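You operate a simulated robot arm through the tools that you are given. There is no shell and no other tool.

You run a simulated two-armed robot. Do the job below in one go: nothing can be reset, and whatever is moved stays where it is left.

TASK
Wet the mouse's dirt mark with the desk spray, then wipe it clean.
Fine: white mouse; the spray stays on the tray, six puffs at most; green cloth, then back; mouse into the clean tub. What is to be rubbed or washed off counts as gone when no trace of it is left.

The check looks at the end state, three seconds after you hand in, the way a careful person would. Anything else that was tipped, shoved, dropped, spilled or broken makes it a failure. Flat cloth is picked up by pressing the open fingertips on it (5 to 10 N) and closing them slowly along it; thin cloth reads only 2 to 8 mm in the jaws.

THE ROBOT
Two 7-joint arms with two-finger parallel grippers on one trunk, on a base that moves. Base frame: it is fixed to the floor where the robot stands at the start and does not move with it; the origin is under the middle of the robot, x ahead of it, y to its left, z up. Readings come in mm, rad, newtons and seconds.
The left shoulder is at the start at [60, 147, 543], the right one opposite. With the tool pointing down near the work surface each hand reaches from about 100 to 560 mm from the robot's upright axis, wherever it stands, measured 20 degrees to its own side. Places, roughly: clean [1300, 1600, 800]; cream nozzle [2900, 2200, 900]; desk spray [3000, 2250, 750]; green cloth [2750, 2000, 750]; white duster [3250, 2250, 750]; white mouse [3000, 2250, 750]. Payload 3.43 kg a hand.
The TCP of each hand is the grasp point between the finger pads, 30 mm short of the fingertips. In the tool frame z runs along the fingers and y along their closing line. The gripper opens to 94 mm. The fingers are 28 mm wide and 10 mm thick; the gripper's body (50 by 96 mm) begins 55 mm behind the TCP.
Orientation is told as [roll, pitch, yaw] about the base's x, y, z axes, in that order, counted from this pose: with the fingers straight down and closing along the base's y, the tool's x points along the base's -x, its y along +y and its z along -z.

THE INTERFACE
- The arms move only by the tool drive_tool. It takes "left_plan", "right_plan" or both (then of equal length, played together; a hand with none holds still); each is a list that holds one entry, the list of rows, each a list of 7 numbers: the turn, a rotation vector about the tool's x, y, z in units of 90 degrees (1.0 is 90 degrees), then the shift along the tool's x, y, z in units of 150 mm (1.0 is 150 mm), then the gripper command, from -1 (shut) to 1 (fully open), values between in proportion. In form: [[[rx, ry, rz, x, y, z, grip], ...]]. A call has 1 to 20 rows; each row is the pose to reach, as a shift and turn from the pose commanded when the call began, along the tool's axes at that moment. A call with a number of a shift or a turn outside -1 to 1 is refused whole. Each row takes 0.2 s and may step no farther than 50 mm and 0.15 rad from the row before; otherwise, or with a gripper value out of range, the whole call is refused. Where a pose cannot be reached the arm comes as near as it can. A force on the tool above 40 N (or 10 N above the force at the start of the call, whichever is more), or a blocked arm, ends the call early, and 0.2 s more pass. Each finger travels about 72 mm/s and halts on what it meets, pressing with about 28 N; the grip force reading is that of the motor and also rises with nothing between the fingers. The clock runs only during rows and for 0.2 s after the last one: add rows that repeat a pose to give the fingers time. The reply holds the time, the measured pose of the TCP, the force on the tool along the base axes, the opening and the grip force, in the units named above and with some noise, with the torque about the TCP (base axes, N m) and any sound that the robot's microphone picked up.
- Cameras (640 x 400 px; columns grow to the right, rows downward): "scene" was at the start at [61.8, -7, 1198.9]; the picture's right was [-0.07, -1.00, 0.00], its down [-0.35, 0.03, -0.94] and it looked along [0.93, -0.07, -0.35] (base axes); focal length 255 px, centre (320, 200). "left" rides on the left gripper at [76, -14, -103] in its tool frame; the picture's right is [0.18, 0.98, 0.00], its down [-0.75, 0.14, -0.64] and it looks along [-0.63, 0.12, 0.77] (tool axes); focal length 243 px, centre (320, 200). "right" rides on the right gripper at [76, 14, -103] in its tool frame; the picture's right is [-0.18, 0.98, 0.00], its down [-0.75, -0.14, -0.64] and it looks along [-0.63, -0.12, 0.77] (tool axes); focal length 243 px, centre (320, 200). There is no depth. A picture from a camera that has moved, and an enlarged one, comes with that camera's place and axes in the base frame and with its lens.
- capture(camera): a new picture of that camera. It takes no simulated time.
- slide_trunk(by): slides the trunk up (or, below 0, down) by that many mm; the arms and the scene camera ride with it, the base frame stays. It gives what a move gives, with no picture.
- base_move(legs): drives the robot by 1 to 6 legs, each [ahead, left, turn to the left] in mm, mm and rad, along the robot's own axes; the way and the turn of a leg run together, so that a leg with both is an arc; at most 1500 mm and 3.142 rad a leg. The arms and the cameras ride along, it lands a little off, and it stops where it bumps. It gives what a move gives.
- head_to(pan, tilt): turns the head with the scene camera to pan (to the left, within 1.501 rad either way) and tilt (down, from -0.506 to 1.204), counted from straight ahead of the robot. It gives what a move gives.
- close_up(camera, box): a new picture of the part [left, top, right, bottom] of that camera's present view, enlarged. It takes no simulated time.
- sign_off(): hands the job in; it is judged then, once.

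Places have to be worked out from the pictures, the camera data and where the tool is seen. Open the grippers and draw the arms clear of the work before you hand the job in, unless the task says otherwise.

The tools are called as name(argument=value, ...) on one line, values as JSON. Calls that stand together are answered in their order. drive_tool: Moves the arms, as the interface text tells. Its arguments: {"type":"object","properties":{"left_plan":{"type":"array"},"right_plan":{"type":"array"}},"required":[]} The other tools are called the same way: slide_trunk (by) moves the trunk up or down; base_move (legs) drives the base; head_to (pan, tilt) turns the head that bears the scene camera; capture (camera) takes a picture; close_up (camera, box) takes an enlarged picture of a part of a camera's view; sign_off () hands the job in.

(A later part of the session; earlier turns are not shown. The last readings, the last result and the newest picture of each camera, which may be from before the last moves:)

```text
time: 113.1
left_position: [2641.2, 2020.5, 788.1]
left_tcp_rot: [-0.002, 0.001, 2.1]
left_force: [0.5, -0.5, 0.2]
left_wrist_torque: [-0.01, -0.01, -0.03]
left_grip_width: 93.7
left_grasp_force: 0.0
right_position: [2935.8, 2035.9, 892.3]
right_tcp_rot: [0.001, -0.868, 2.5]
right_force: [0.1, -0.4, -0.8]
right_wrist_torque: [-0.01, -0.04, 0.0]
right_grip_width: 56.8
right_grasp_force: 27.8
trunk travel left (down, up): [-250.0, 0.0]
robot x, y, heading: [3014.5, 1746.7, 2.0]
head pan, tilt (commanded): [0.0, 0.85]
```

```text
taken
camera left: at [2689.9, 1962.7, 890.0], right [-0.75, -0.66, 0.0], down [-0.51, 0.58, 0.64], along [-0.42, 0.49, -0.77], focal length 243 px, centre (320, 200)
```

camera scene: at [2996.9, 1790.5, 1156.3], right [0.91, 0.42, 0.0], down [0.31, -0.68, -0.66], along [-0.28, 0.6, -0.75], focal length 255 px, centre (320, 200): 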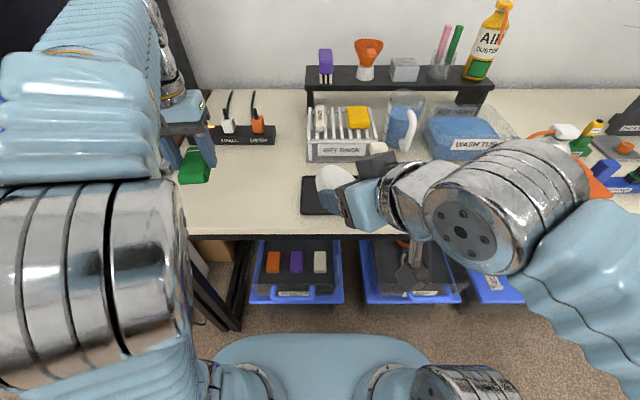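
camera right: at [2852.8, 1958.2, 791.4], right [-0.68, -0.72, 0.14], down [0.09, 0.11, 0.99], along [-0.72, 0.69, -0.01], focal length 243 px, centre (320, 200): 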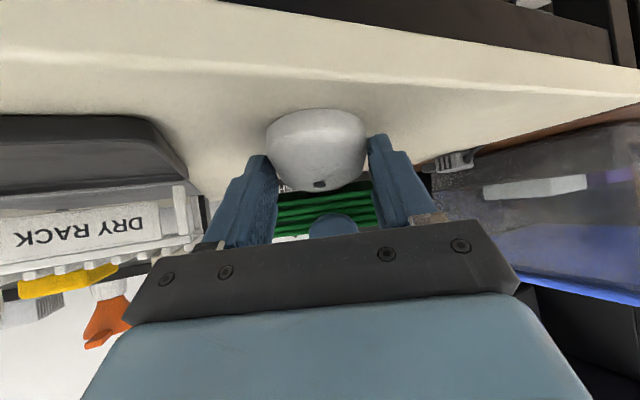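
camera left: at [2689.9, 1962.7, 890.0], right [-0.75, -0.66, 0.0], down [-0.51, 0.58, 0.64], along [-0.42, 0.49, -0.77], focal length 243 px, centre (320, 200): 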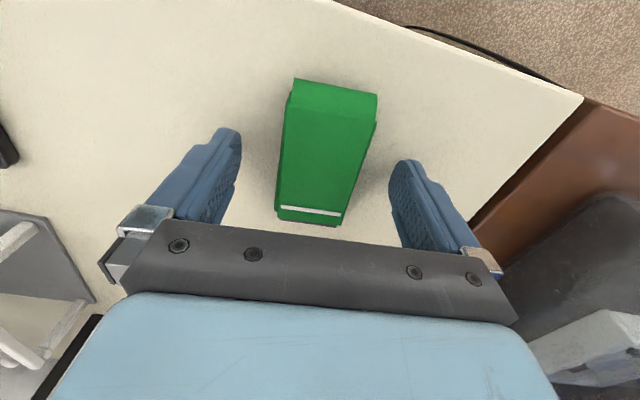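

The cloth lies back in place, released. I raise the left hand straight up 150 mm clear of it.

drive_tool(left_plan=[[[0, 0, 0, 0, 0, -0.1, 1], [0, 0, 0, 0, 0, -0.2, 1], [0, 0, 0, 0, 0, -0.35, 1], [0, 0, 0, 0, 0, -0.5, 1], [0, 0, 0, 0, 0, -0.65, 1], [0, 0, 0, 0, 0, -0.8, 1], [0, 0, 0, 0, 0, -1.0, 1]]])

drive_tool(left_plan=[[[0, 0, 0.012, 0.13, 0, -0.08, 1], [0, 0, 0.025, 0.26, -0.05, -0.16, 1], [0, 0, 0.038, 0.39, -0.1, -0.24, 1], [0, 0, 0.051, 0.52, -0.15, -0.32, 1], [0, 0, 0.064, 0.65, -0.2, -0.4, 1], [0, 0, 0.064, 0.78, -0.25, -0.4, 1]]])

capture(camera="scene")

capture(camera="left")

```text
time: 114.7
left_position: [2639.5, 2019.4, 939.9]
left_tcp_rot: [-0.006, 0.0, 2.102]
left_force: [0.7, -0.3, -0.4]
left_wrist_torque: [0.02, -0.01, 0.01]
left_grip_width: 94.1
left_grasp_force: 0.1
right_position: [2934.1, 2035.4, 891.6]
right_tcp_rot: [0.0, -0.869, 2.501]
right_force: [0.2, -0.4, -0.6]
right_wrist_torque: [0.03, -0.01, -0.02]
right_grip_width: 56.8
right_grasp_force: 28.4
trunk travel left (down, up): [-250.0, 0.0]
robot x, y, heading: [3015.3, 1749.7, 1.996]
head pan, tilt (commanded): [0.0, 0.85]
```

```text
time: 116.1
left_position: [2731.1, 1937.9, 997.4]
left_tcp_rot: [-0.003, -0.002, 2.0]
left_force: [0.3, -0.4, -0.3]
left_wrist_torque: [0.01, -0.03, 0.01]
left_grip_width: 93.8
left_grasp_force: 0.1
right_position: [2934.1, 2036.4, 891.6]
right_tcp_rot: [0.0, -0.868, 2.499]
right_force: [0.1, -0.4, -1.3]
right_wrist_torque: [-0.04, -0.03, -0.02]
right_grip_width: 56.9
right_grasp_force: 28.5
trunk travel left (down, up): [-250.0, 0.0]
robot x, y, heading: [3017.1, 1745.6, 1.998]
head pan, tilt (commanded): [0.0, 0.85]
```

```text
taken
camera scene: at [2997.0, 1790.6, 1156.3], right [0.91, 0.42, 0.0], down [0.31, -0.68, -0.66], along [-0.28, 0.6, -0.75], focal length 255 px, centre (320, 200)
```

scene: 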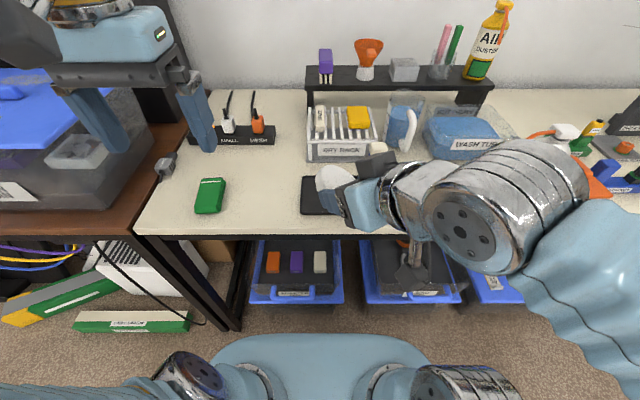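

```text
taken
camera left: at [2774.8, 1875.1, 1100.1], right [-0.82, -0.58, 0.0], down [-0.44, 0.62, 0.64], along [-0.37, 0.53, -0.77], focal length 243 px, centre (320, 200)
```

left: 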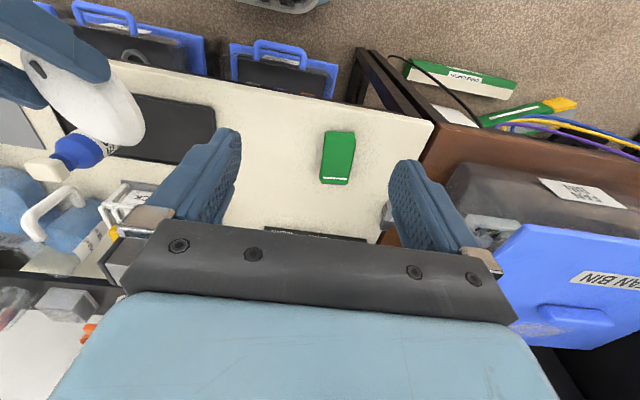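

The cloth sits where it was and the spray is upright on its tray. Next I back off 80 mm, strafe left 700 mm past the floor stain, then back off more to look for the clean tub.

base_move(legs=[[-80, 0, 0], [0, 700, 0], [-250, 0, 0]])

head_to(pan=0.9, tilt=0.45)

capture(camera="scene")

head_to(pan=-0.6, tilt=0.6)

capture(camera="scene")

```text
time: 122.0
left_position: [2231.2, 1345.5, 998.4]
left_tcp_rot: [-0.001, -0.002, 1.995]
left_force: [0.1, -0.7, 0.3]
left_wrist_torque: [-0.02, 0.03, -0.02]
left_grip_width: 94.2
left_grasp_force: 0.1
right_position: [2434.9, 1442.7, 892.2]
right_tcp_rot: [0.0, -0.867, 2.494]
right_force: [0.2, -0.1, -1.1]
right_wrist_torque: [-0.03, 0.03, -0.03]
right_grip_width: 56.6
right_grasp_force: 27.8
trunk travel left (down, up): [-250.0, 0.0]
robot x, y, heading: [2516.0, 1152.8, 1.993]
head pan, tilt (commanded): [0.0, 0.85]
```

```text
time: 123.2
left_position: [2232.1, 1345.9, 998.1]
left_tcp_rot: [-0.003, -0.001, 1.994]
left_force: [0.5, -0.4, 0.1]
left_wrist_torque: [-0.02, 0.03, 0.0]
left_grip_width: 93.7
left_grasp_force: 0.1
right_position: [2435.4, 1443.1, 891.2]
right_tcp_rot: [0.0, -0.866, 2.493]
right_force: [0.2, 0.2, -1.9]
right_wrist_torque: [-0.02, -0.03, -0.01]
right_grip_width: 56.3
right_grasp_force: 28.0
trunk travel left (down, up): [-250.0, 0.0]
robot x, y, heading: [2520.7, 1152.3, 2.0]
head pan, tilt (commanded): [0.901, 0.45]
```

```text
taken
camera scene: at [2439.6, 1148.2, 1190.7], right [0.24, 0.97, 0.0], down [0.42, -0.11, -0.9], along [-0.87, 0.22, -0.44], focal length 255 px, centre (320, 200)
```

scene: 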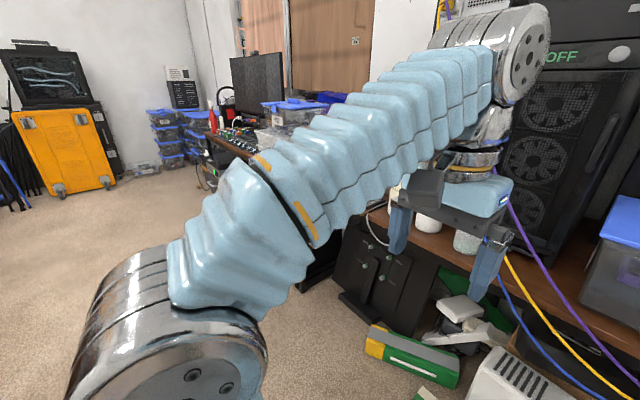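

```text
time: 124.8
left_position: [2231.2, 1345.5, 998.7]
left_tcp_rot: [-0.003, -0.001, 1.995]
left_force: [-0.4, -0.2, -0.2]
left_wrist_torque: [0.01, -0.01, 0.03]
left_grip_width: 94.2
left_grasp_force: 0.1
right_position: [2435.7, 1442.3, 890.7]
right_tcp_rot: [-0.001, -0.868, 2.495]
right_force: [-0.5, 0.4, -0.6]
right_wrist_torque: [0.01, 0.0, 0.03]
right_grip_width: 56.5
right_grasp_force: 28.1
trunk travel left (down, up): [-250.0, 0.0]
robot x, y, heading: [2516.3, 1150.5, 1.993]
head pan, tilt (commanded): [-0.6, 0.6]
```

```text
taken
camera scene: at [2544.1, 1212.8, 1177.2], right [0.98, -0.17, 0.0], down [-0.1, -0.56, -0.83], along [0.14, 0.81, -0.56], focal length 255 px, centre (320, 200)
```

scene: 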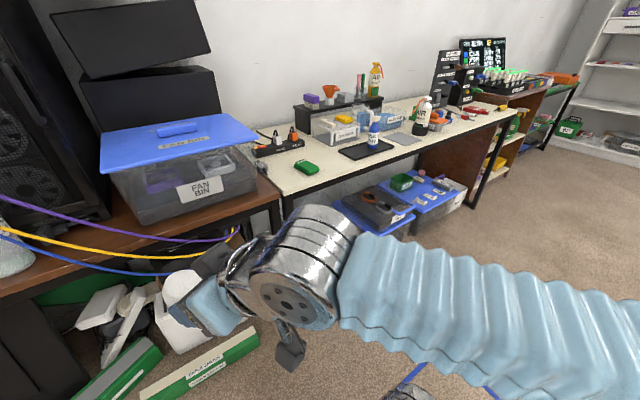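

The way is visible; cables and boxes stay behind the desk edge line. I check the mouse in the right hand since the grip reading has crept down slightly.

capture(camera="right")

close_up(camera="scene", box=[130, 240, 290, 340])

```text
taken
camera right: at [2528.3, 1354.6, 900.1], right [-0.69, -0.71, 0.14], down [0.09, 0.11, 0.99], along [-0.72, 0.69, -0.01], focal length 243 px, centre (320, 200)
```

right: 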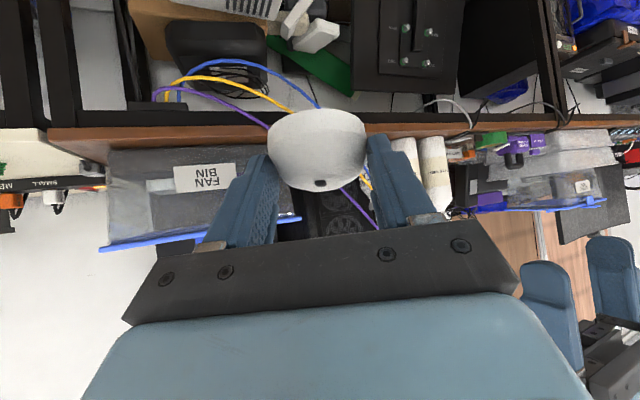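

```text
4.00 times, centred on (210, 290) of scene
camera zoom: at [2544.1, 1212.8, 1177.2], right [0.98, -0.17, 0.0], down [-0.1, -0.56, -0.83], along [0.14, 0.81, -0.56], focal length 1021 px, centre (760, -160)
```

zoom: 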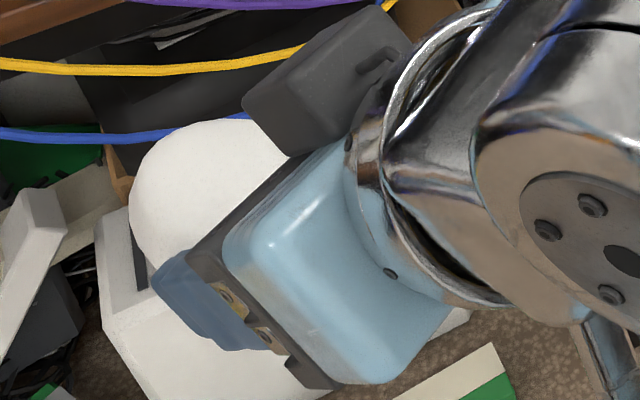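

The mouse sits in the grip exactly as before. I strafe left 850 mm to come in front of the tub area and look.

base_move(legs=[[0, 850, 0]])

head_to(pan=0.0, tilt=0.45)

capture(camera="scene")

```text
time: 129.3
left_position: [1461.3, 993.1, 998.9]
left_tcp_rot: [-0.003, -0.002, 2.002]
left_force: [0.8, 0.3, 0.1]
left_wrist_torque: [-0.02, -0.04, 0.01]
left_grip_width: 94.2
left_grasp_force: 0.0
right_position: [1664.8, 1090.2, 892.5]
right_tcp_rot: [0.0, -0.869, 2.5]
right_force: [0.3, -0.1, -1.4]
right_wrist_torque: [-0.02, 0.0, 0.02]
right_grip_width: 56.1
right_grasp_force: 27.9
trunk travel left (down, up): [-250.0, 0.0]
robot x, y, heading: [1746.0, 804.0, 1.998]
head pan, tilt (commanded): [-0.6, 0.6]
```

```text
time: 130.3
left_position: [1460.7, 992.7, 997.8]
left_tcp_rot: [-0.003, 0.0, 2.002]
left_force: [-0.1, 0.0, -0.3]
left_wrist_torque: [-0.04, 0.0, -0.03]
left_grip_width: 94.0
left_grasp_force: 0.1
right_position: [1665.5, 1091.1, 892.2]
right_tcp_rot: [0.001, -0.869, 2.502]
right_force: [-0.4, -0.6, -2.1]
right_wrist_torque: [-0.01, -0.02, 0.0]
right_grip_width: 56.2
right_grasp_force: 27.7
trunk travel left (down, up): [-250.0, 0.0]
robot x, y, heading: [1747.8, 804.2, 2.001]
head pan, tilt (commanded): [0.0, 0.45]
```

```text
taken
camera scene: at [1721.8, 858.4, 1190.7], right [0.91, 0.42, 0.0], down [0.18, -0.4, -0.9], along [-0.38, 0.82, -0.44], focal length 255 px, centre (320, 200)
```

scene: 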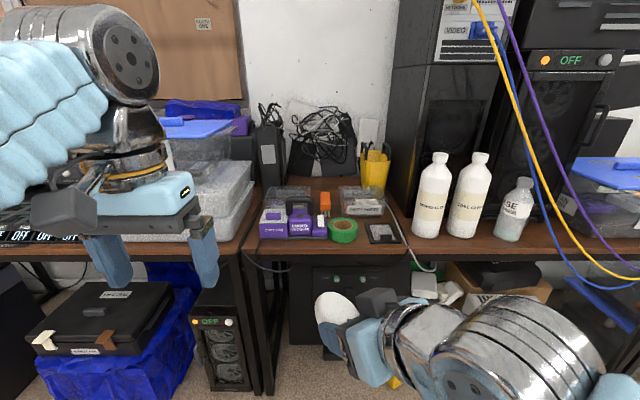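

There are two small clear tubs on the brown desk ahead, behind the purple vacuum and green tape. I zoom in to read their labels.

close_up(camera="scene", box=[240, 150, 416, 260])

close_up(camera="scene", box=[255, 170, 335, 220])

```text
3.64 times, centred on (328, 205) of scene
camera zoom: at [1721.8, 858.4, 1190.7], right [0.91, 0.42, 0.0], down [0.18, -0.4, -0.9], along [-0.38, 0.82, -0.44], focal length 929 px, centre (291, 182)
```

zoom: 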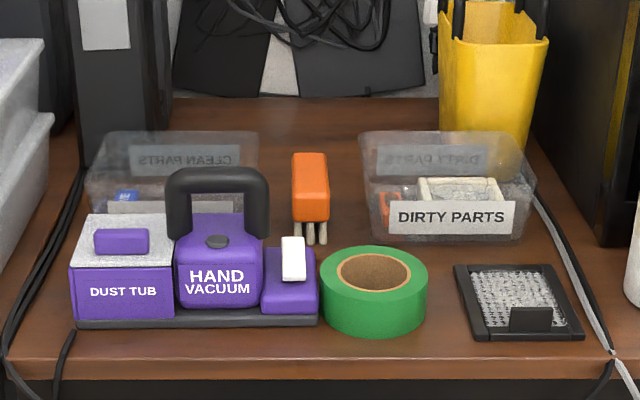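

```text
8.00 times, centred on (295, 195) of scene
camera zoom: at [1721.8, 858.4, 1190.7], right [0.91, 0.42, 0.0], down [0.18, -0.4, -0.9], along [-0.38, 0.82, -0.44], focal length 2043 px, centre (520, 240)
```

zoom: 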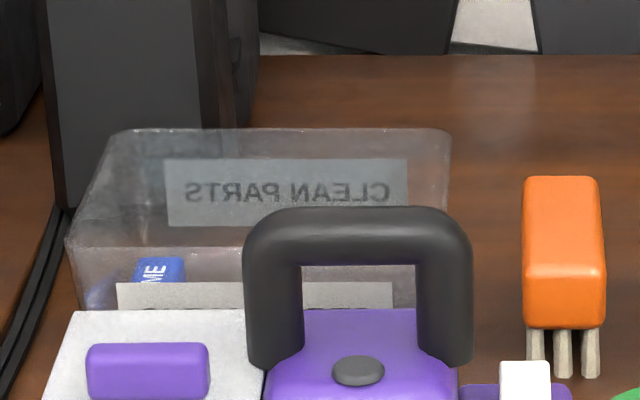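

The left small tub is labelled CLEAN PARTS (rim z≈805, centre about 912 ahead and 117 to my left), with the hand vacuum in front of it. I bring the right hand nearly upright (15° tilt) and higher, and pull the left hand back, before driving closer.

drive_tool(right_plan=[[[0.029, 0.0634, 0.0454, -0.0243, -0.0562, -0.0555, -1], [0.0579, 0.1269, 0.0908, -0.0487, -0.1123, -0.111, -1], [0.0869, 0.1903, 0.1363, -0.073, -0.1685, -0.1665, -1], [0.1159, 0.2537, 0.1817, -0.0973, -0.2247, -0.222, -1], [0.1448, 0.3172, 0.2271, -0.1217, -0.2808, -0.2775, -1], [0.1738, 0.3806, 0.2725, -0.146, -0.337, -0.333, -1]]], left_plan=[[[0, 0, 0, 0.1, 0, 0, 1], [0, 0, 0, 0.2, 0, 0, 1], [0, 0, 0, 0.3, 0, 0, 1], [0, 0, 0, 0.4, 0, 0, 1], [0, 0, 0, 0.5, 0, 0, 1], [0, 0, 0, 0.6, 0, 0, 1]]])

capture(camera="scene")

capture(camera="right")

```text
time: 131.7
left_position: [1495.5, 938.6, 987.9]
left_tcp_rot: [-0.005, -0.002, 2.002]
left_force: [0.2, 0.1, 0.0]
left_wrist_torque: [0.0, 0.0, 0.02]
left_grip_width: 94.1
left_grasp_force: 0.0
left hand out of reach, approached as far as the arm can: row 3, 4, 5, 6
right_position: [1715.6, 1116.6, 941.3]
right_tcp_rot: [-0.004, -0.256, 2.001]
right_force: [0.0, -0.2, -1.0]
right_wrist_torque: [0.01, 0.01, 0.07]
right_grip_width: 56.0
right_grasp_force: 27.7
trunk travel left (down, up): [-250.0, 0.0]
robot x, y, heading: [1749.2, 802.0, 2.003]
head pan, tilt (commanded): [0.0, 0.45]
```

```text
taken
camera scene: at [1721.7, 858.2, 1190.7], right [0.91, 0.42, 0.0], down [0.18, -0.4, -0.9], along [-0.38, 0.82, -0.44], focal length 255 px, centre (320, 200)
```

scene: 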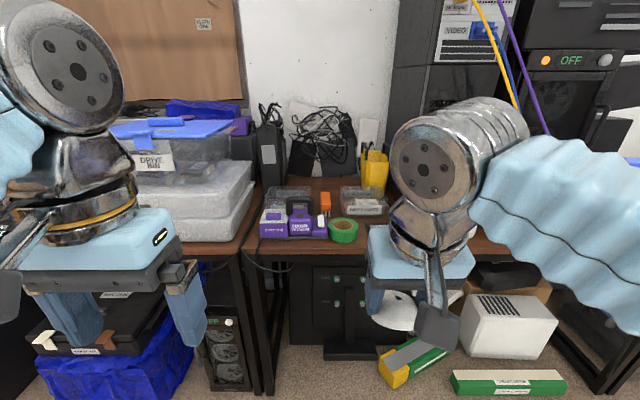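

```text
taken
camera right: at [1742.8, 1020.5, 1020.8], right [-0.97, -0.25, 0.04], down [-0.11, 0.57, 0.81], along [-0.23, 0.78, -0.58], focal length 243 px, centre (320, 200)
```

right: 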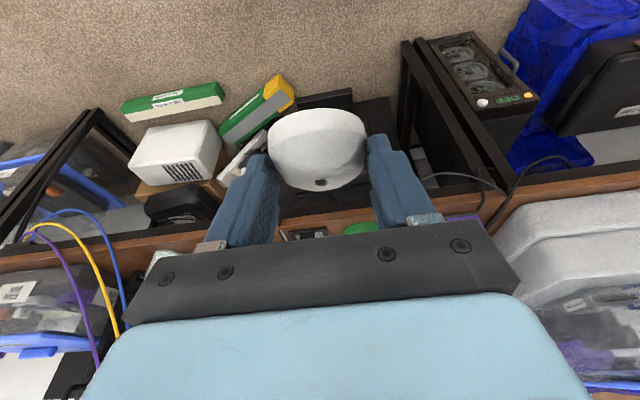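

The floor view shows desk leg, PC tower and boxes with fronts ≥ 660 mm ahead, so a 350 mm advance keeps my base clear of them. I strafe left 220 mm and drive ahead in two steps, checking between.

base_move(legs=[[0, 220, 0], [200, 0, 0]])

head_to(pan=0.0, tilt=0.7)

capture(camera="scene")

head_to(pan=0.0, tilt=1.2)

capture(camera="scene")

```text
time: 134.6
left_position: [1210.1, 1026.9, 989.2]
left_tcp_rot: [-0.005, -0.001, 2.003]
left_force: [-0.6, -0.2, -0.1]
left_wrist_torque: [0.02, -0.04, -0.04]
left_grip_width: 93.9
left_grasp_force: 0.0
right_position: [1428.6, 1205.6, 940.3]
right_tcp_rot: [-0.003, -0.257, 2.002]
right_force: [-0.3, 0.0, -0.6]
right_wrist_torque: [0.0, 0.02, 0.01]
right_grip_width: 55.8
right_grasp_force: 27.7
trunk travel left (down, up): [-250.0, 0.0]
robot x, y, heading: [1460.1, 891.8, 2.001]
head pan, tilt (commanded): [0.0, 0.45]
```

```text
time: 135.3
left_position: [1210.2, 1026.1, 989.3]
left_tcp_rot: [-0.005, -0.001, 2.004]
left_force: [-0.2, -0.4, -0.4]
left_wrist_torque: [-0.02, 0.0, 0.01]
left_grip_width: 94.2
left_grasp_force: 0.1
right_position: [1430.2, 1205.0, 940.9]
right_tcp_rot: [-0.003, -0.258, 2.004]
right_force: [-0.4, 0.6, -0.4]
right_wrist_torque: [0.02, 0.02, 0.02]
right_grip_width: 56.5
right_grasp_force: 28.0
trunk travel left (down, up): [-250.0, 0.0]
robot x, y, heading: [1465.1, 890.9, 2.008]
head pan, tilt (commanded): [0.0, 0.7]
```

```text
taken
camera scene: at [1440.1, 941.1, 1168.6], right [0.91, 0.42, 0.0], down [0.27, -0.58, -0.77], along [-0.32, 0.69, -0.64], focal length 255 px, centre (320, 200)
```

scene: 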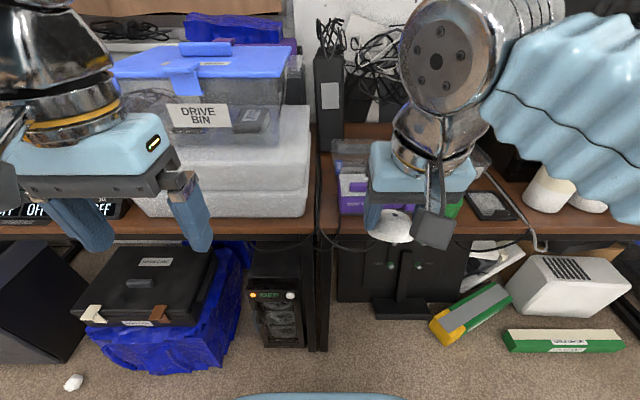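

```text
time: 136.3
left_position: [1210.5, 1026.2, 988.5]
left_tcp_rot: [-0.002, -0.002, 2.002]
left_force: [0.8, -0.1, -0.2]
left_wrist_torque: [0.01, -0.01, 0.02]
left_grip_width: 93.8
left_grasp_force: 0.0
right_position: [1429.9, 1205.9, 941.4]
right_tcp_rot: [-0.001, -0.258, 2.003]
right_force: [-0.9, -0.1, -0.6]
right_wrist_torque: [0.02, -0.01, 0.05]
right_grip_width: 56.0
right_grasp_force: 28.4
trunk travel left (down, up): [-250.0, 0.0]
robot x, y, heading: [1462.8, 891.3, 2.005]
head pan, tilt (commanded): [0.0, 1.201]
```

```text
taken
camera scene: at [1452.3, 914.7, 1132.6], right [0.91, 0.42, 0.0], down [0.39, -0.85, -0.36], along [-0.15, 0.33, -0.93], focal length 255 px, centre (320, 200)
```

scene: 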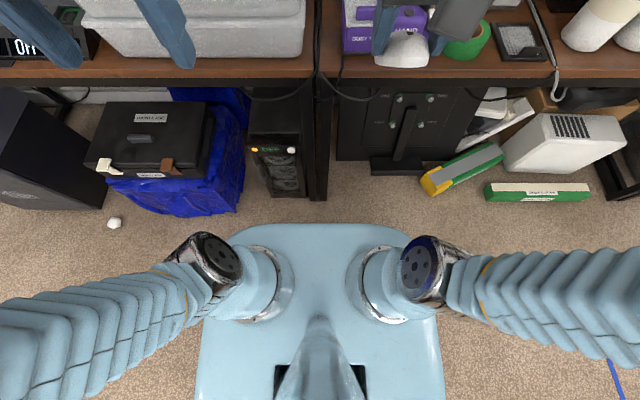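

Leg and tower fronts are ~470–485 mm ahead of my axis, body front ~210–300 mm. I advance a further 120 mm, keeping a margin, then look at the tub.

base_move(legs=[[120, 0, 0]])

head_to(pan=0.0, tilt=0.6)

capture(camera="scene")

capture(camera="right")

capture(camera="left")

```text
time: 137.5
left_position: [1159.1, 1137.0, 989.5]
left_tcp_rot: [-0.003, -0.003, 2.002]
left_force: [0.2, -0.6, 0.6]
left_wrist_torque: [0.01, -0.01, -0.01]
left_grip_width: 94.3
left_grasp_force: 0.2
right_position: [1379.1, 1314.1, 940.5]
right_tcp_rot: [-0.004, -0.258, 2.004]
right_force: [0.7, -1.6, -1.8]
right_wrist_torque: [0.04, 0.02, -0.03]
right_grip_width: 55.9
right_grasp_force: 28.1
trunk travel left (down, up): [-250.0, 0.0]
robot x, y, heading: [1411.7, 1001.2, 2.003]
head pan, tilt (commanded): [0.0, 1.201]
```

```text
time: 138.5
left_position: [1160.7, 1136.4, 988.3]
left_tcp_rot: [-0.005, -0.001, 2.004]
left_force: [-0.3, -0.3, -0.1]
left_wrist_torque: [0.01, -0.02, 0.0]
left_grip_width: 93.9
left_grasp_force: 0.0
right_position: [1379.5, 1315.5, 940.5]
right_tcp_rot: [-0.002, -0.258, 2.002]
right_force: [-0.5, -0.1, -1.1]
right_wrist_torque: [-0.02, 0.03, 0.0]
right_grip_width: 56.3
right_grasp_force: 27.9
trunk travel left (down, up): [-250.0, 0.0]
robot x, y, heading: [1416.7, 1001.6, 2.004]
head pan, tilt (commanded): [0.0, 0.6]
```

```text
taken
camera scene: at [1388.2, 1053.2, 1177.1], right [0.91, 0.42, 0.0], down [0.24, -0.51, -0.82], along [-0.35, 0.75, -0.57], focal length 255 px, centre (320, 200)
```

scene: 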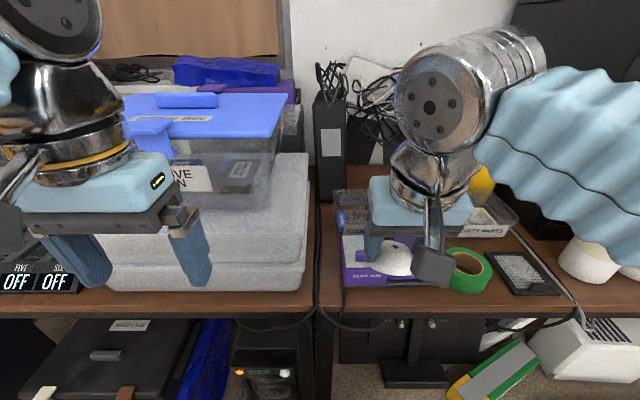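

```text
taken
camera right: at [1407.4, 1218.6, 1020.5], right [-0.97, -0.25, 0.04], down [-0.11, 0.57, 0.81], along [-0.23, 0.78, -0.58], focal length 243 px, centre (320, 200)
```

right: 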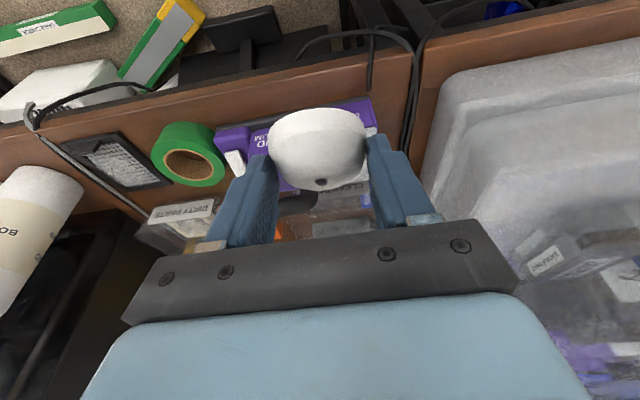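

```text
taken
camera left: at [1203.9, 1073.7, 1090.2], right [-0.81, -0.58, 0.0], down [-0.45, 0.62, 0.64], along [-0.37, 0.53, -0.77], focal length 243 px, centre (320, 200)
```

left: 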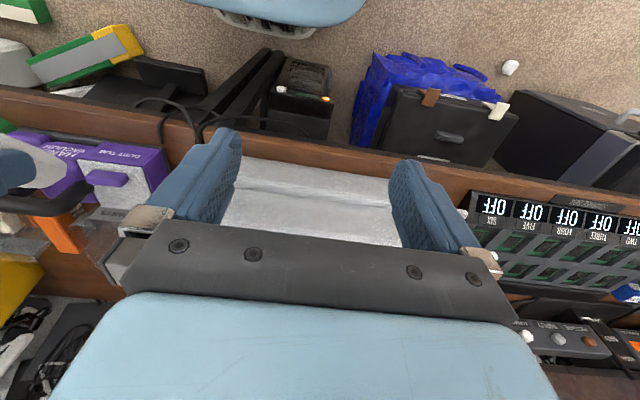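

The base stopped ~60 mm short of the leg, and everything is untouched. I zoom the scene camera on the clean tub to refine its position from here.

close_up(camera="scene", box=[310, 170, 530, 310])

close_up(camera="right", box=[200, 80, 440, 250])

```text
2.86 times, centred on (420, 240) of scene
camera zoom: at [1388.2, 1053.2, 1177.1], right [0.91, 0.42, 0.0], down [0.24, -0.51, -0.82], along [-0.35, 0.75, -0.57], focal length 730 px, centre (34, 86)
```

zoom: 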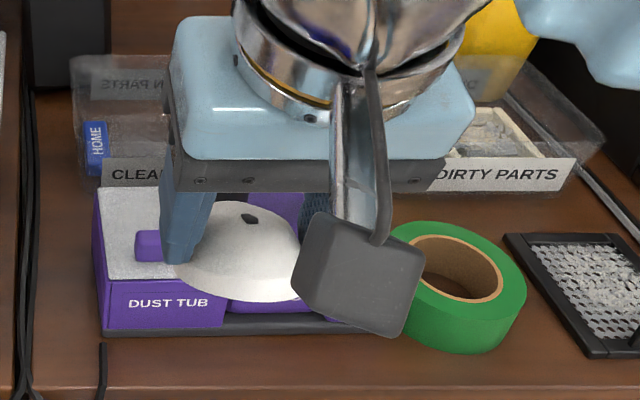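

```text
2.35 times, centred on (320, 165) of right
camera zoom: at [1407.4, 1218.6, 1020.5], right [-0.97, -0.25, 0.04], down [-0.11, 0.57, 0.81], along [-0.23, 0.78, -0.58], focal length 571 px, centre (320, 282)
```

zoom: 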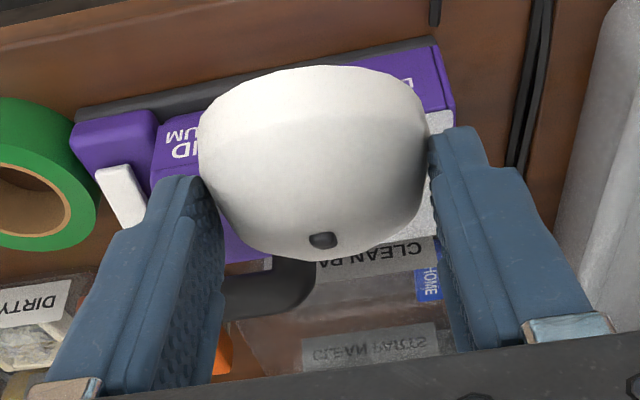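

Triangulating both views, the clean tub's rim spans about 485–619 ahead and 35–188 right at z≈822, with a small blue item on its left and the vacuum handle (z≈840) just before it. I move the mouse forward at z≈930, well above the handle, in two legs.

drive_tool(right_plan=[[[0, 0, 0, -0.132, -0.0133, 0.044, -1], [0, 0, 0, -0.264, -0.0267, 0.088, -1], [0, 0, 0, -0.396, -0.04, 0.132, -1], [0, 0, 0, -0.528, -0.0533, 0.176, -1], [0, 0, 0, -0.66, -0.0667, 0.22, -1], [0, 0, 0, -0.792, -0.08, 0.264, -1]]])

capture(camera="right")

capture(camera="scene")

```text
time: 139.9
left_position: [1159.4, 1137.0, 988.4]
left_tcp_rot: [-0.002, -0.002, 2.003]
left_force: [0.6, -0.9, 0.9]
left_wrist_torque: [0.0, -0.01, -0.01]
left_grip_width: 94.1
left_grasp_force: 0.1
right_position: [1338.0, 1432.8, 932.6]
right_tcp_rot: [-0.003, -0.258, 2.004]
right_force: [-0.1, -0.1, -0.6]
right_wrist_torque: [0.02, -0.01, -0.02]
right_grip_width: 55.8
right_grasp_force: 28.4
trunk travel left (down, up): [-250.0, 0.0]
robot x, y, heading: [1415.3, 997.3, 2.005]
head pan, tilt (commanded): [0.0, 0.6]
```

```text
taken
camera right: at [1366.4, 1337.7, 1012.4], right [-0.97, -0.25, 0.04], down [-0.11, 0.57, 0.81], along [-0.23, 0.78, -0.58], focal length 243 px, centre (320, 200)
```

right: 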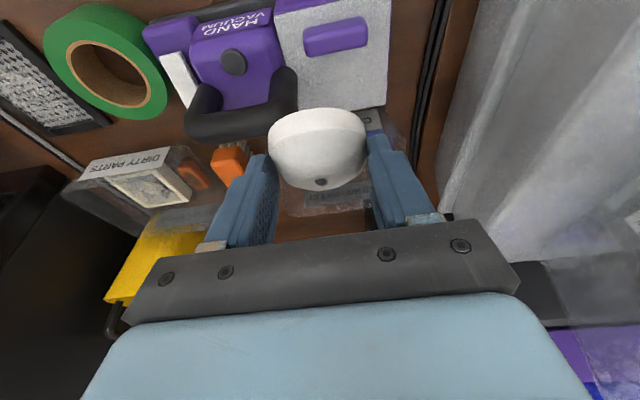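

```text
taken
camera scene: at [1388.3, 1053.2, 1177.2], right [0.91, 0.42, 0.0], down [0.24, -0.51, -0.83], along [-0.35, 0.75, -0.56], focal length 255 px, centre (320, 200)
```

scene: 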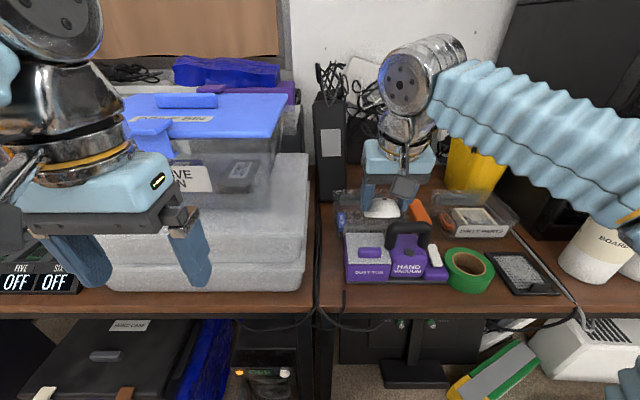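

The mouse is now above the vacuum, clear of it. I zoom in on both views to check its path into the tub.

close_up(camera="scene", box=[320, 150, 480, 290])

close_up(camera="right", box=[180, 60, 440, 250])

```text
2.86 times, centred on (400, 220) of scene
camera zoom: at [1388.3, 1053.2, 1177.2], right [0.91, 0.42, 0.0], down [0.24, -0.51, -0.83], along [-0.35, 0.75, -0.56], focal length 730 px, centre (91, 143)
```

zoom: 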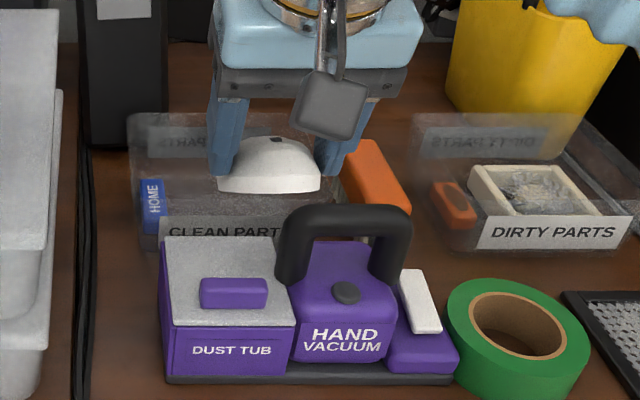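

```text
2.11 times, centred on (310, 155) of right
camera zoom: at [1366.4, 1337.7, 1012.4], right [-0.97, -0.25, 0.04], down [-0.11, 0.57, 0.81], along [-0.23, 0.78, -0.58], focal length 511 px, centre (341, 295)
```

zoom: 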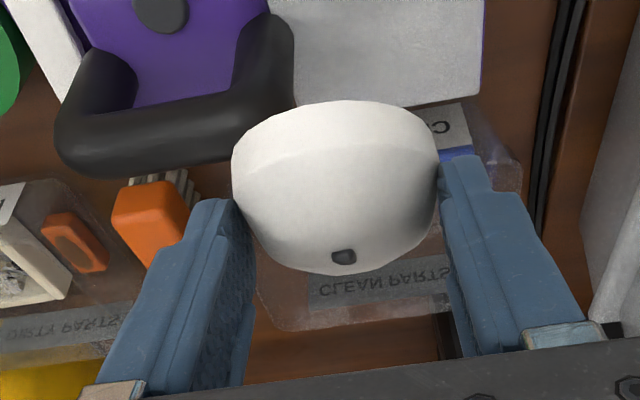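

The path into the tub looks clear (handle below, orange block to the right). I continue forward to above the tub centre at (545, 122).

drive_tool(right_plan=[[[0, 0, 0, -0.131, -0.0112, 0.0437, -1], [0, 0, 0, -0.262, -0.0223, 0.0873, -1], [0, 0, 0, -0.393, -0.0335, 0.131, -1], [0, 0, 0, -0.524, -0.0447, 0.1747, -1], [0, 0, 0, -0.655, -0.0558, 0.2183, -1], [0, 0, 0, -0.786, -0.067, 0.262, -1]]])

close_up(camera="scene", box=[320, 130, 480, 270])

capture(camera="right")

```text
time: 141.3
left_position: [1160.2, 1137.0, 987.7]
left_tcp_rot: [-0.003, -0.001, 2.003]
left_force: [1.0, -0.6, 0.1]
left_wrist_torque: [0.0, -0.02, -0.05]
left_grip_width: 94.0
left_grasp_force: 0.1
right_position: [1294.1, 1549.3, 926.1]
right_tcp_rot: [0.0, -0.258, 2.004]
right_force: [0.3, 0.5, -0.6]
right_wrist_torque: [0.0, 0.01, 0.02]
right_grip_width: 56.0
right_grasp_force: 27.9
trunk travel left (down, up): [-250.0, 0.0]
robot x, y, heading: [1414.7, 999.8, 2.005]
head pan, tilt (commanded): [0.0, 0.6]
```

```text
2.86 times, centred on (400, 200) of scene
camera zoom: at [1388.3, 1053.2, 1177.2], right [0.91, 0.42, 0.0], down [0.24, -0.51, -0.83], along [-0.35, 0.75, -0.56], focal length 730 px, centre (91, 200)
```

zoom: 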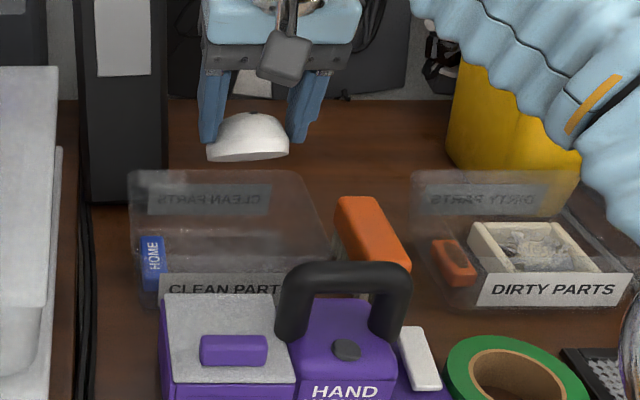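

```text
taken
camera right: at [1323.4, 1453.9, 1005.1], right [-0.97, -0.25, 0.04], down [-0.11, 0.57, 0.81], along [-0.23, 0.78, -0.58], focal length 243 px, centre (320, 200)
```

right: 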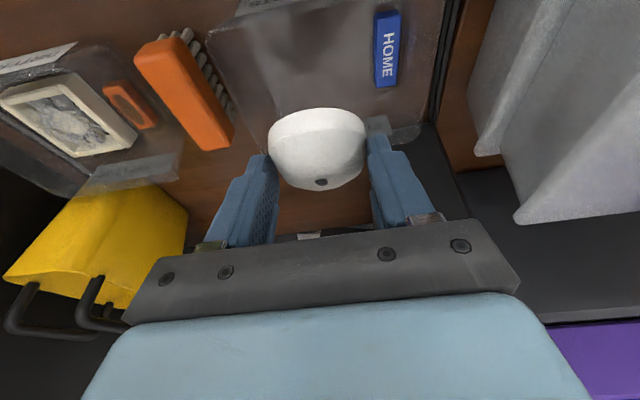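

The mouse is right above the tub. I yaw it 0.5 rad left so it fits the floor diagonally (clear of the blue item), and lower it into the tub, stopping ~10 mm above the floor.

drive_tool(right_plan=[[[-0.0203, 0, -0.077, 0, 0, 0, -1], [-0.0406, 0, -0.1539, 0, 0, 0, -1], [-0.0609, 0, -0.2309, 0, 0, 0, -1], [-0.0812, 0, -0.3078, 0, 0, 0, -1], [-0.0812, 0, -0.3078, 0.034, 0, 0.129, -1], [-0.0812, 0, -0.3078, 0.068, 0, 0.258, -1], [-0.0812, 0, -0.3078, 0.102, 0, 0.387, -1], [-0.0812, 0, -0.3078, 0.134, 0, 0.509, -1]]])

close_up(camera="scene", box=[320, 130, 480, 270])

capture(camera="right")

```text
time: 143.1
left_position: [1160.3, 1137.1, 988.6]
left_tcp_rot: [-0.003, -0.002, 2.005]
left_force: [-0.4, 0.2, -0.7]
left_wrist_torque: [0.03, 0.0, 0.02]
left_grip_width: 94.0
left_grasp_force: 0.1
right_position: [1295.4, 1549.8, 845.0]
right_tcp_rot: [-0.002, -0.256, 2.504]
right_force: [-0.1, -0.6, -0.8]
right_wrist_torque: [0.02, -0.01, 0.0]
right_grip_width: 55.8
right_grasp_force: 28.0
trunk travel left (down, up): [-250.0, 0.0]
robot x, y, heading: [1414.4, 1002.2, 2.006]
head pan, tilt (commanded): [0.0, 0.6]
```

```text
2.86 times, centred on (400, 200) of scene
camera zoom: at [1388.2, 1053.3, 1177.2], right [0.91, 0.42, 0.0], down [0.24, -0.51, -0.83], along [-0.35, 0.75, -0.57], focal length 730 px, centre (91, 200)
```

zoom: 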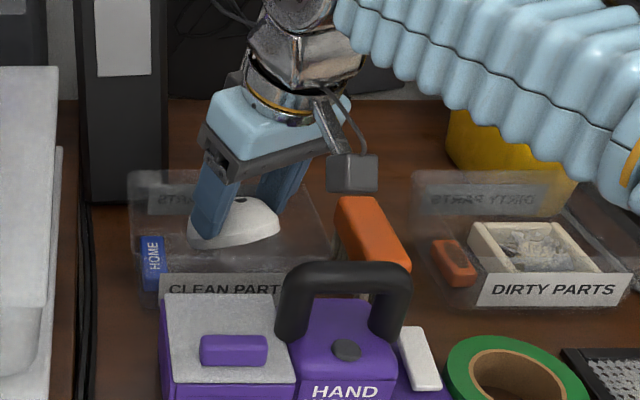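

```text
taken
camera right: at [1367.0, 1480.3, 925.5], right [-0.73, -0.68, 0.04], down [-0.37, 0.45, 0.81], along [-0.57, 0.58, -0.58], focal length 243 px, centre (320, 200)
```

right: 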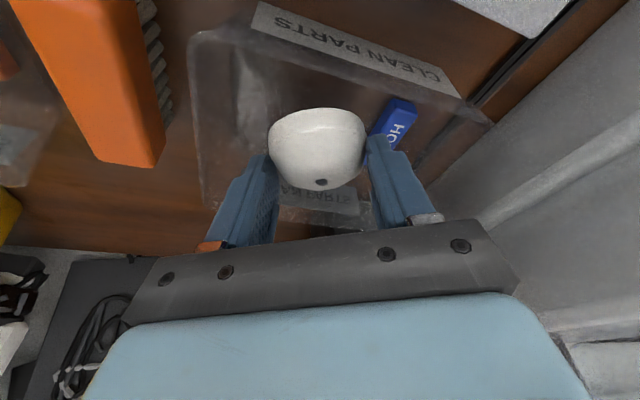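

The mouse is inside the tub outline with clear margins all round. I lower 16 mm more and then in 2 mm steps, watching for floor contact.

drive_tool(right_plan=[[[0, 0, 0, 0.0127, 0, 0.0484, -1], [0, 0, 0, 0.0211, 0, 0.0806, -1], [0, 0, 0, 0.027, 0, 0.1031, -1], [0, 0, 0, 0.0304, 0, 0.116, -1], [0, 0, 0, 0.0337, 0, 0.1289, -1]]])

```text
time: 144.3
left_position: [1160.6, 1135.5, 990.0]
left_tcp_rot: [-0.004, -0.003, 2.002]
left_force: [0.3, 0.7, -0.1]
left_wrist_torque: [0.03, -0.01, -0.03]
left_grip_width: 93.8
left_grasp_force: 0.1
right_position: [1296.4, 1549.7, 828.9]
right_tcp_rot: [-0.004, -0.262, 2.503]
right_force: [7.2, -2.1, 19.8]
right_wrist_torque: [0.46, 0.38, -0.09]
right_grip_width: 56.2
right_grasp_force: 28.2
trunk travel left (down, up): [-250.0, 0.0]
robot x, y, heading: [1414.1, 1002.7, 2.0]
head pan, tilt (commanded): [0.0, 0.6]
```

Contact (about 20 N) at TCP z≈829. I look at what the mouse touches before going on.

capture(camera="right")

close_up(camera="scene", box=[340, 170, 440, 250])

close_up(camera="left", box=[0, 100, 240, 300])

```text
taken
camera right: at [1367.6, 1478.5, 908.2], right [-0.73, -0.68, 0.04], down [-0.37, 0.45, 0.82], along [-0.58, 0.58, -0.58], focal length 243 px, centre (320, 200)
```

right: 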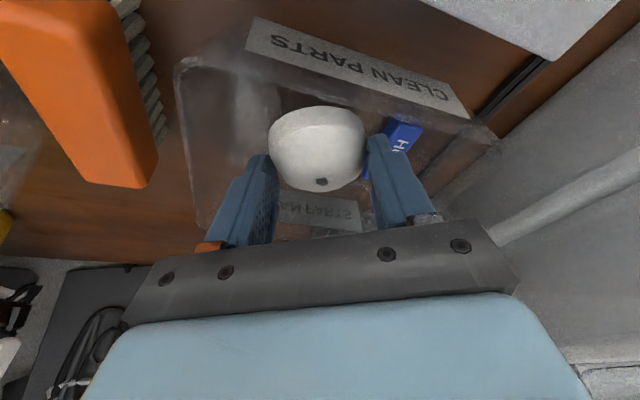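

```text
5.00 times, centred on (390, 210) of scene
camera zoom: at [1389.1, 1051.6, 1177.6], right [0.91, 0.42, 0.0], down [0.24, -0.51, -0.83], along [-0.35, 0.75, -0.56], focal length 1277 px, centre (-30, 150)
```

zoom: 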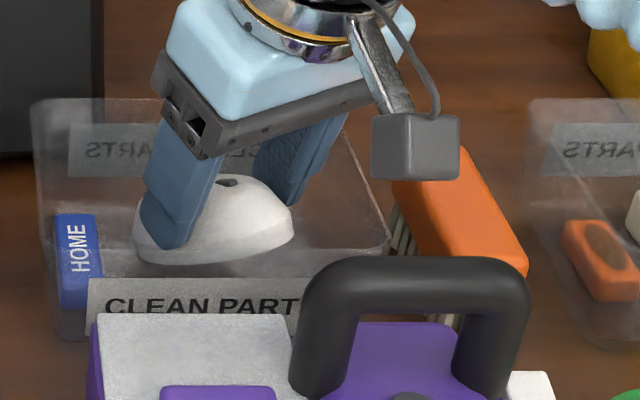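

```text
2.00 times, centred on (120, 200) of left
camera zoom: at [1204.8, 1072.3, 1090.8], right [-0.82, -0.58, 0.0], down [-0.45, 0.62, 0.64], along [-0.37, 0.53, -0.77], focal length 485 px, centre (720, 200)
```

zoom: 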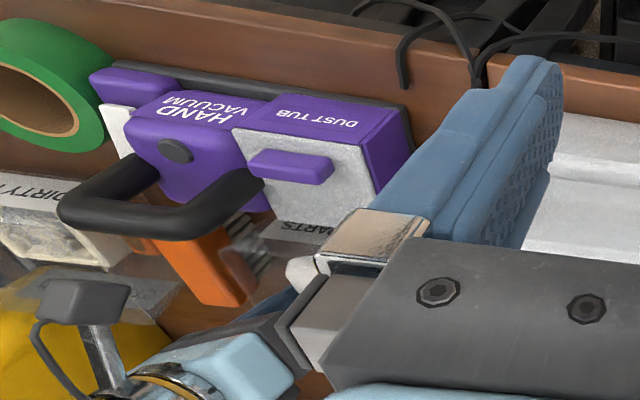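

Only the rear-bottom of the mouse touches the tub floor; the blue item is not touched. I ease up ~3 mm and open the fingers gradually so the mouse settles down.

drive_tool(right_plan=[[[0, 0, 0, -0.005, 0, -0.0193, -1], [0, 0, 0, -0.005, 0, -0.0193, 0.2], [0, 0, 0, -0.005, 0, -0.0193, 0.23], [0, 0, 0, -0.005, 0, -0.0193, 0.27], [0, 0, 0, -0.005, 0, -0.0193, 0.31], [0, 0, 0, -0.005, 0, -0.0193, 0.36], [0, 0, 0, -0.005, 0, -0.0193, 0.42], [0, 0, 0, -0.005, 0, -0.0193, 0.46], [0, 0, 0, -0.005, 0, -0.0193, 0.46]]])

capture(camera="right")

close_up(camera="scene", box=[340, 170, 440, 250])

```text
time: 146.3
left_position: [1160.3, 1137.5, 988.4]
left_tcp_rot: [-0.003, -0.003, 2.005]
left_force: [0.3, 0.3, 0.5]
left_wrist_torque: [0.0, -0.02, -0.03]
left_grip_width: 94.0
left_grasp_force: 0.0
right_position: [1294.9, 1551.7, 828.9]
right_tcp_rot: [-0.001, -0.255, 2.502]
right_force: [0.7, 0.0, -0.5]
right_wrist_torque: [-0.02, 0.01, 0.03]
right_grip_width: 68.2
right_grasp_force: 0.1
trunk travel left (down, up): [-250.0, 0.0]
robot x, y, heading: [1415.5, 1000.2, 2.006]
head pan, tilt (commanded): [0.0, 0.6]
```

```text
taken
camera right: at [1366.5, 1480.0, 909.0], right [-0.73, -0.68, 0.04], down [-0.37, 0.45, 0.81], along [-0.58, 0.58, -0.58], focal length 243 px, centre (320, 200)
```

right: 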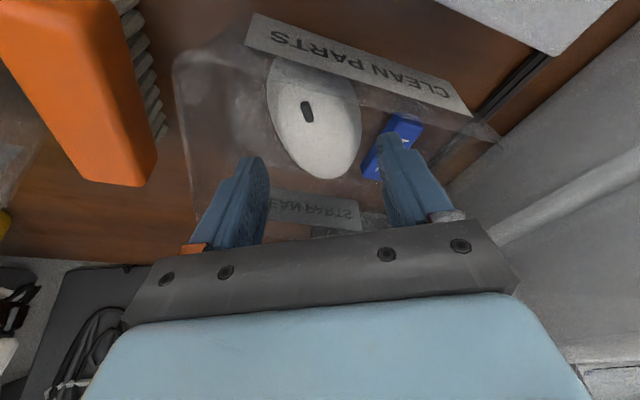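

```text
5.00 times, centred on (390, 210) of scene
camera zoom: at [1388.2, 1053.2, 1177.2], right [0.91, 0.42, 0.0], down [0.24, -0.51, -0.83], along [-0.35, 0.75, -0.56], focal length 1277 px, centre (-30, 150)
```

zoom: 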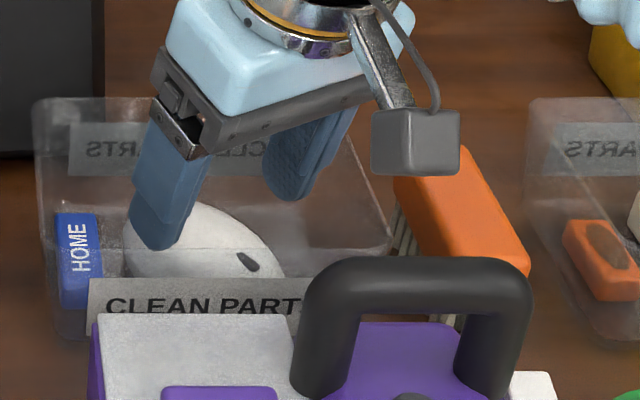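

The mouse dropped flat inside the CLEAN PARTS tub, and the blue item hasn't moved. I raise the right hand straight up out of the tub.

drive_tool(right_plan=[[[0, 0, 0, -0.015, 0, -0.058, 0.46], [0, 0, 0, -0.04, 0, -0.15, 0.46], [0, 0, 0, -0.07, 0, -0.27, 0.46], [0, 0, 0, -0.1, 0, -0.39, 0.46], [0, 0, 0, -0.13, 0, -0.5, 0.46], [0, 0, 0, -0.165, 0, -0.63, 0.46]]])

capture(camera="right")

close_up(camera="scene", box=[340, 170, 440, 250])

```text
time: 147.7
left_position: [1160.6, 1136.2, 987.5]
left_tcp_rot: [-0.004, -0.002, 2.003]
left_force: [-0.8, -0.3, 0.1]
left_wrist_torque: [-0.02, 0.02, -0.01]
left_grip_width: 93.7
left_grasp_force: 0.1
right_position: [1295.5, 1550.2, 926.9]
right_tcp_rot: [-0.002, -0.256, 2.506]
right_force: [-0.1, -1.1, 0.7]
right_wrist_torque: [0.0, -0.02, -0.02]
right_grip_width: 68.8
right_grasp_force: 0.0
trunk travel left (down, up): [-250.0, 0.0]
robot x, y, heading: [1412.9, 1002.5, 1.999]
head pan, tilt (commanded): [0.0, 0.6]
```

```text
taken
camera right: at [1366.8, 1479.8, 1007.0], right [-0.73, -0.68, 0.04], down [-0.37, 0.45, 0.81], along [-0.58, 0.58, -0.58], focal length 243 px, centre (320, 200)
```

right: 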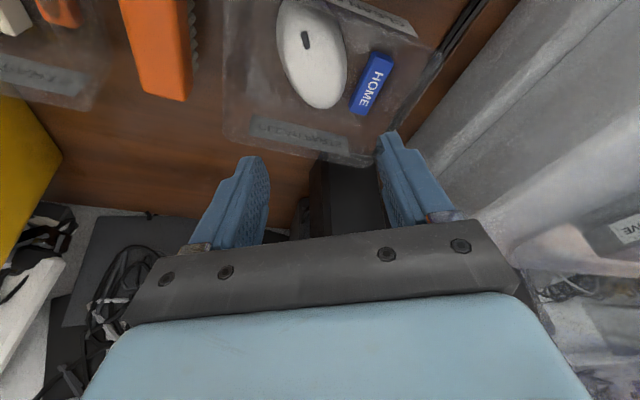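

```text
5.00 times, centred on (390, 210) of scene
camera zoom: at [1388.2, 1053.2, 1177.2], right [0.91, 0.42, 0.0], down [0.24, -0.51, -0.83], along [-0.35, 0.75, -0.56], focal length 1277 px, centre (-30, 150)
```

zoom: 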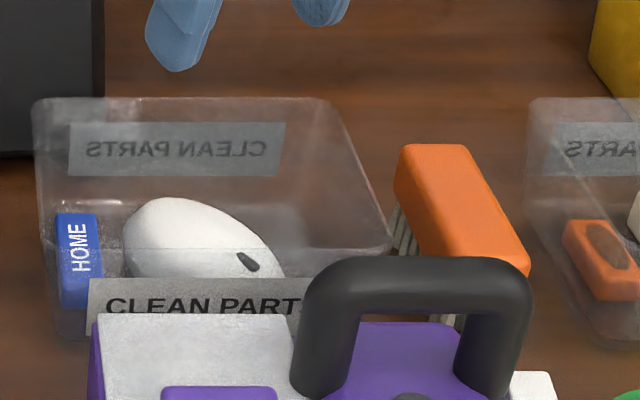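

The mouse lies in the clean tub and nothing else moved. I zoom the right camera to confirm that no trace of dirt shows on the mouse.

close_up(camera="right", box=[260, 0, 400, 120])

```text
3.33 times, centred on (330, 60) of right
camera zoom: at [1366.8, 1479.8, 1007.0], right [-0.73, -0.68, 0.04], down [-0.37, 0.45, 0.81], along [-0.58, 0.58, -0.58], focal length 809 px, centre (287, 667)
```

zoom: 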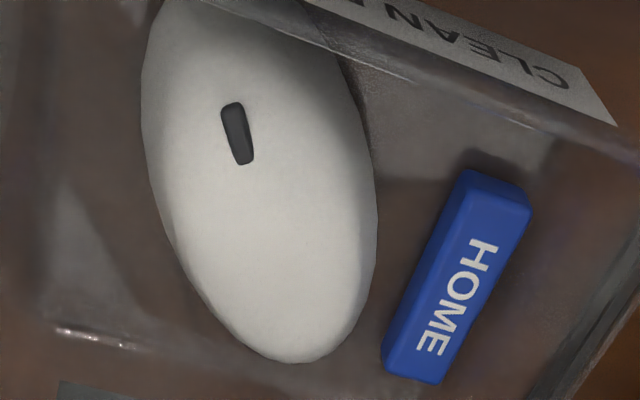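

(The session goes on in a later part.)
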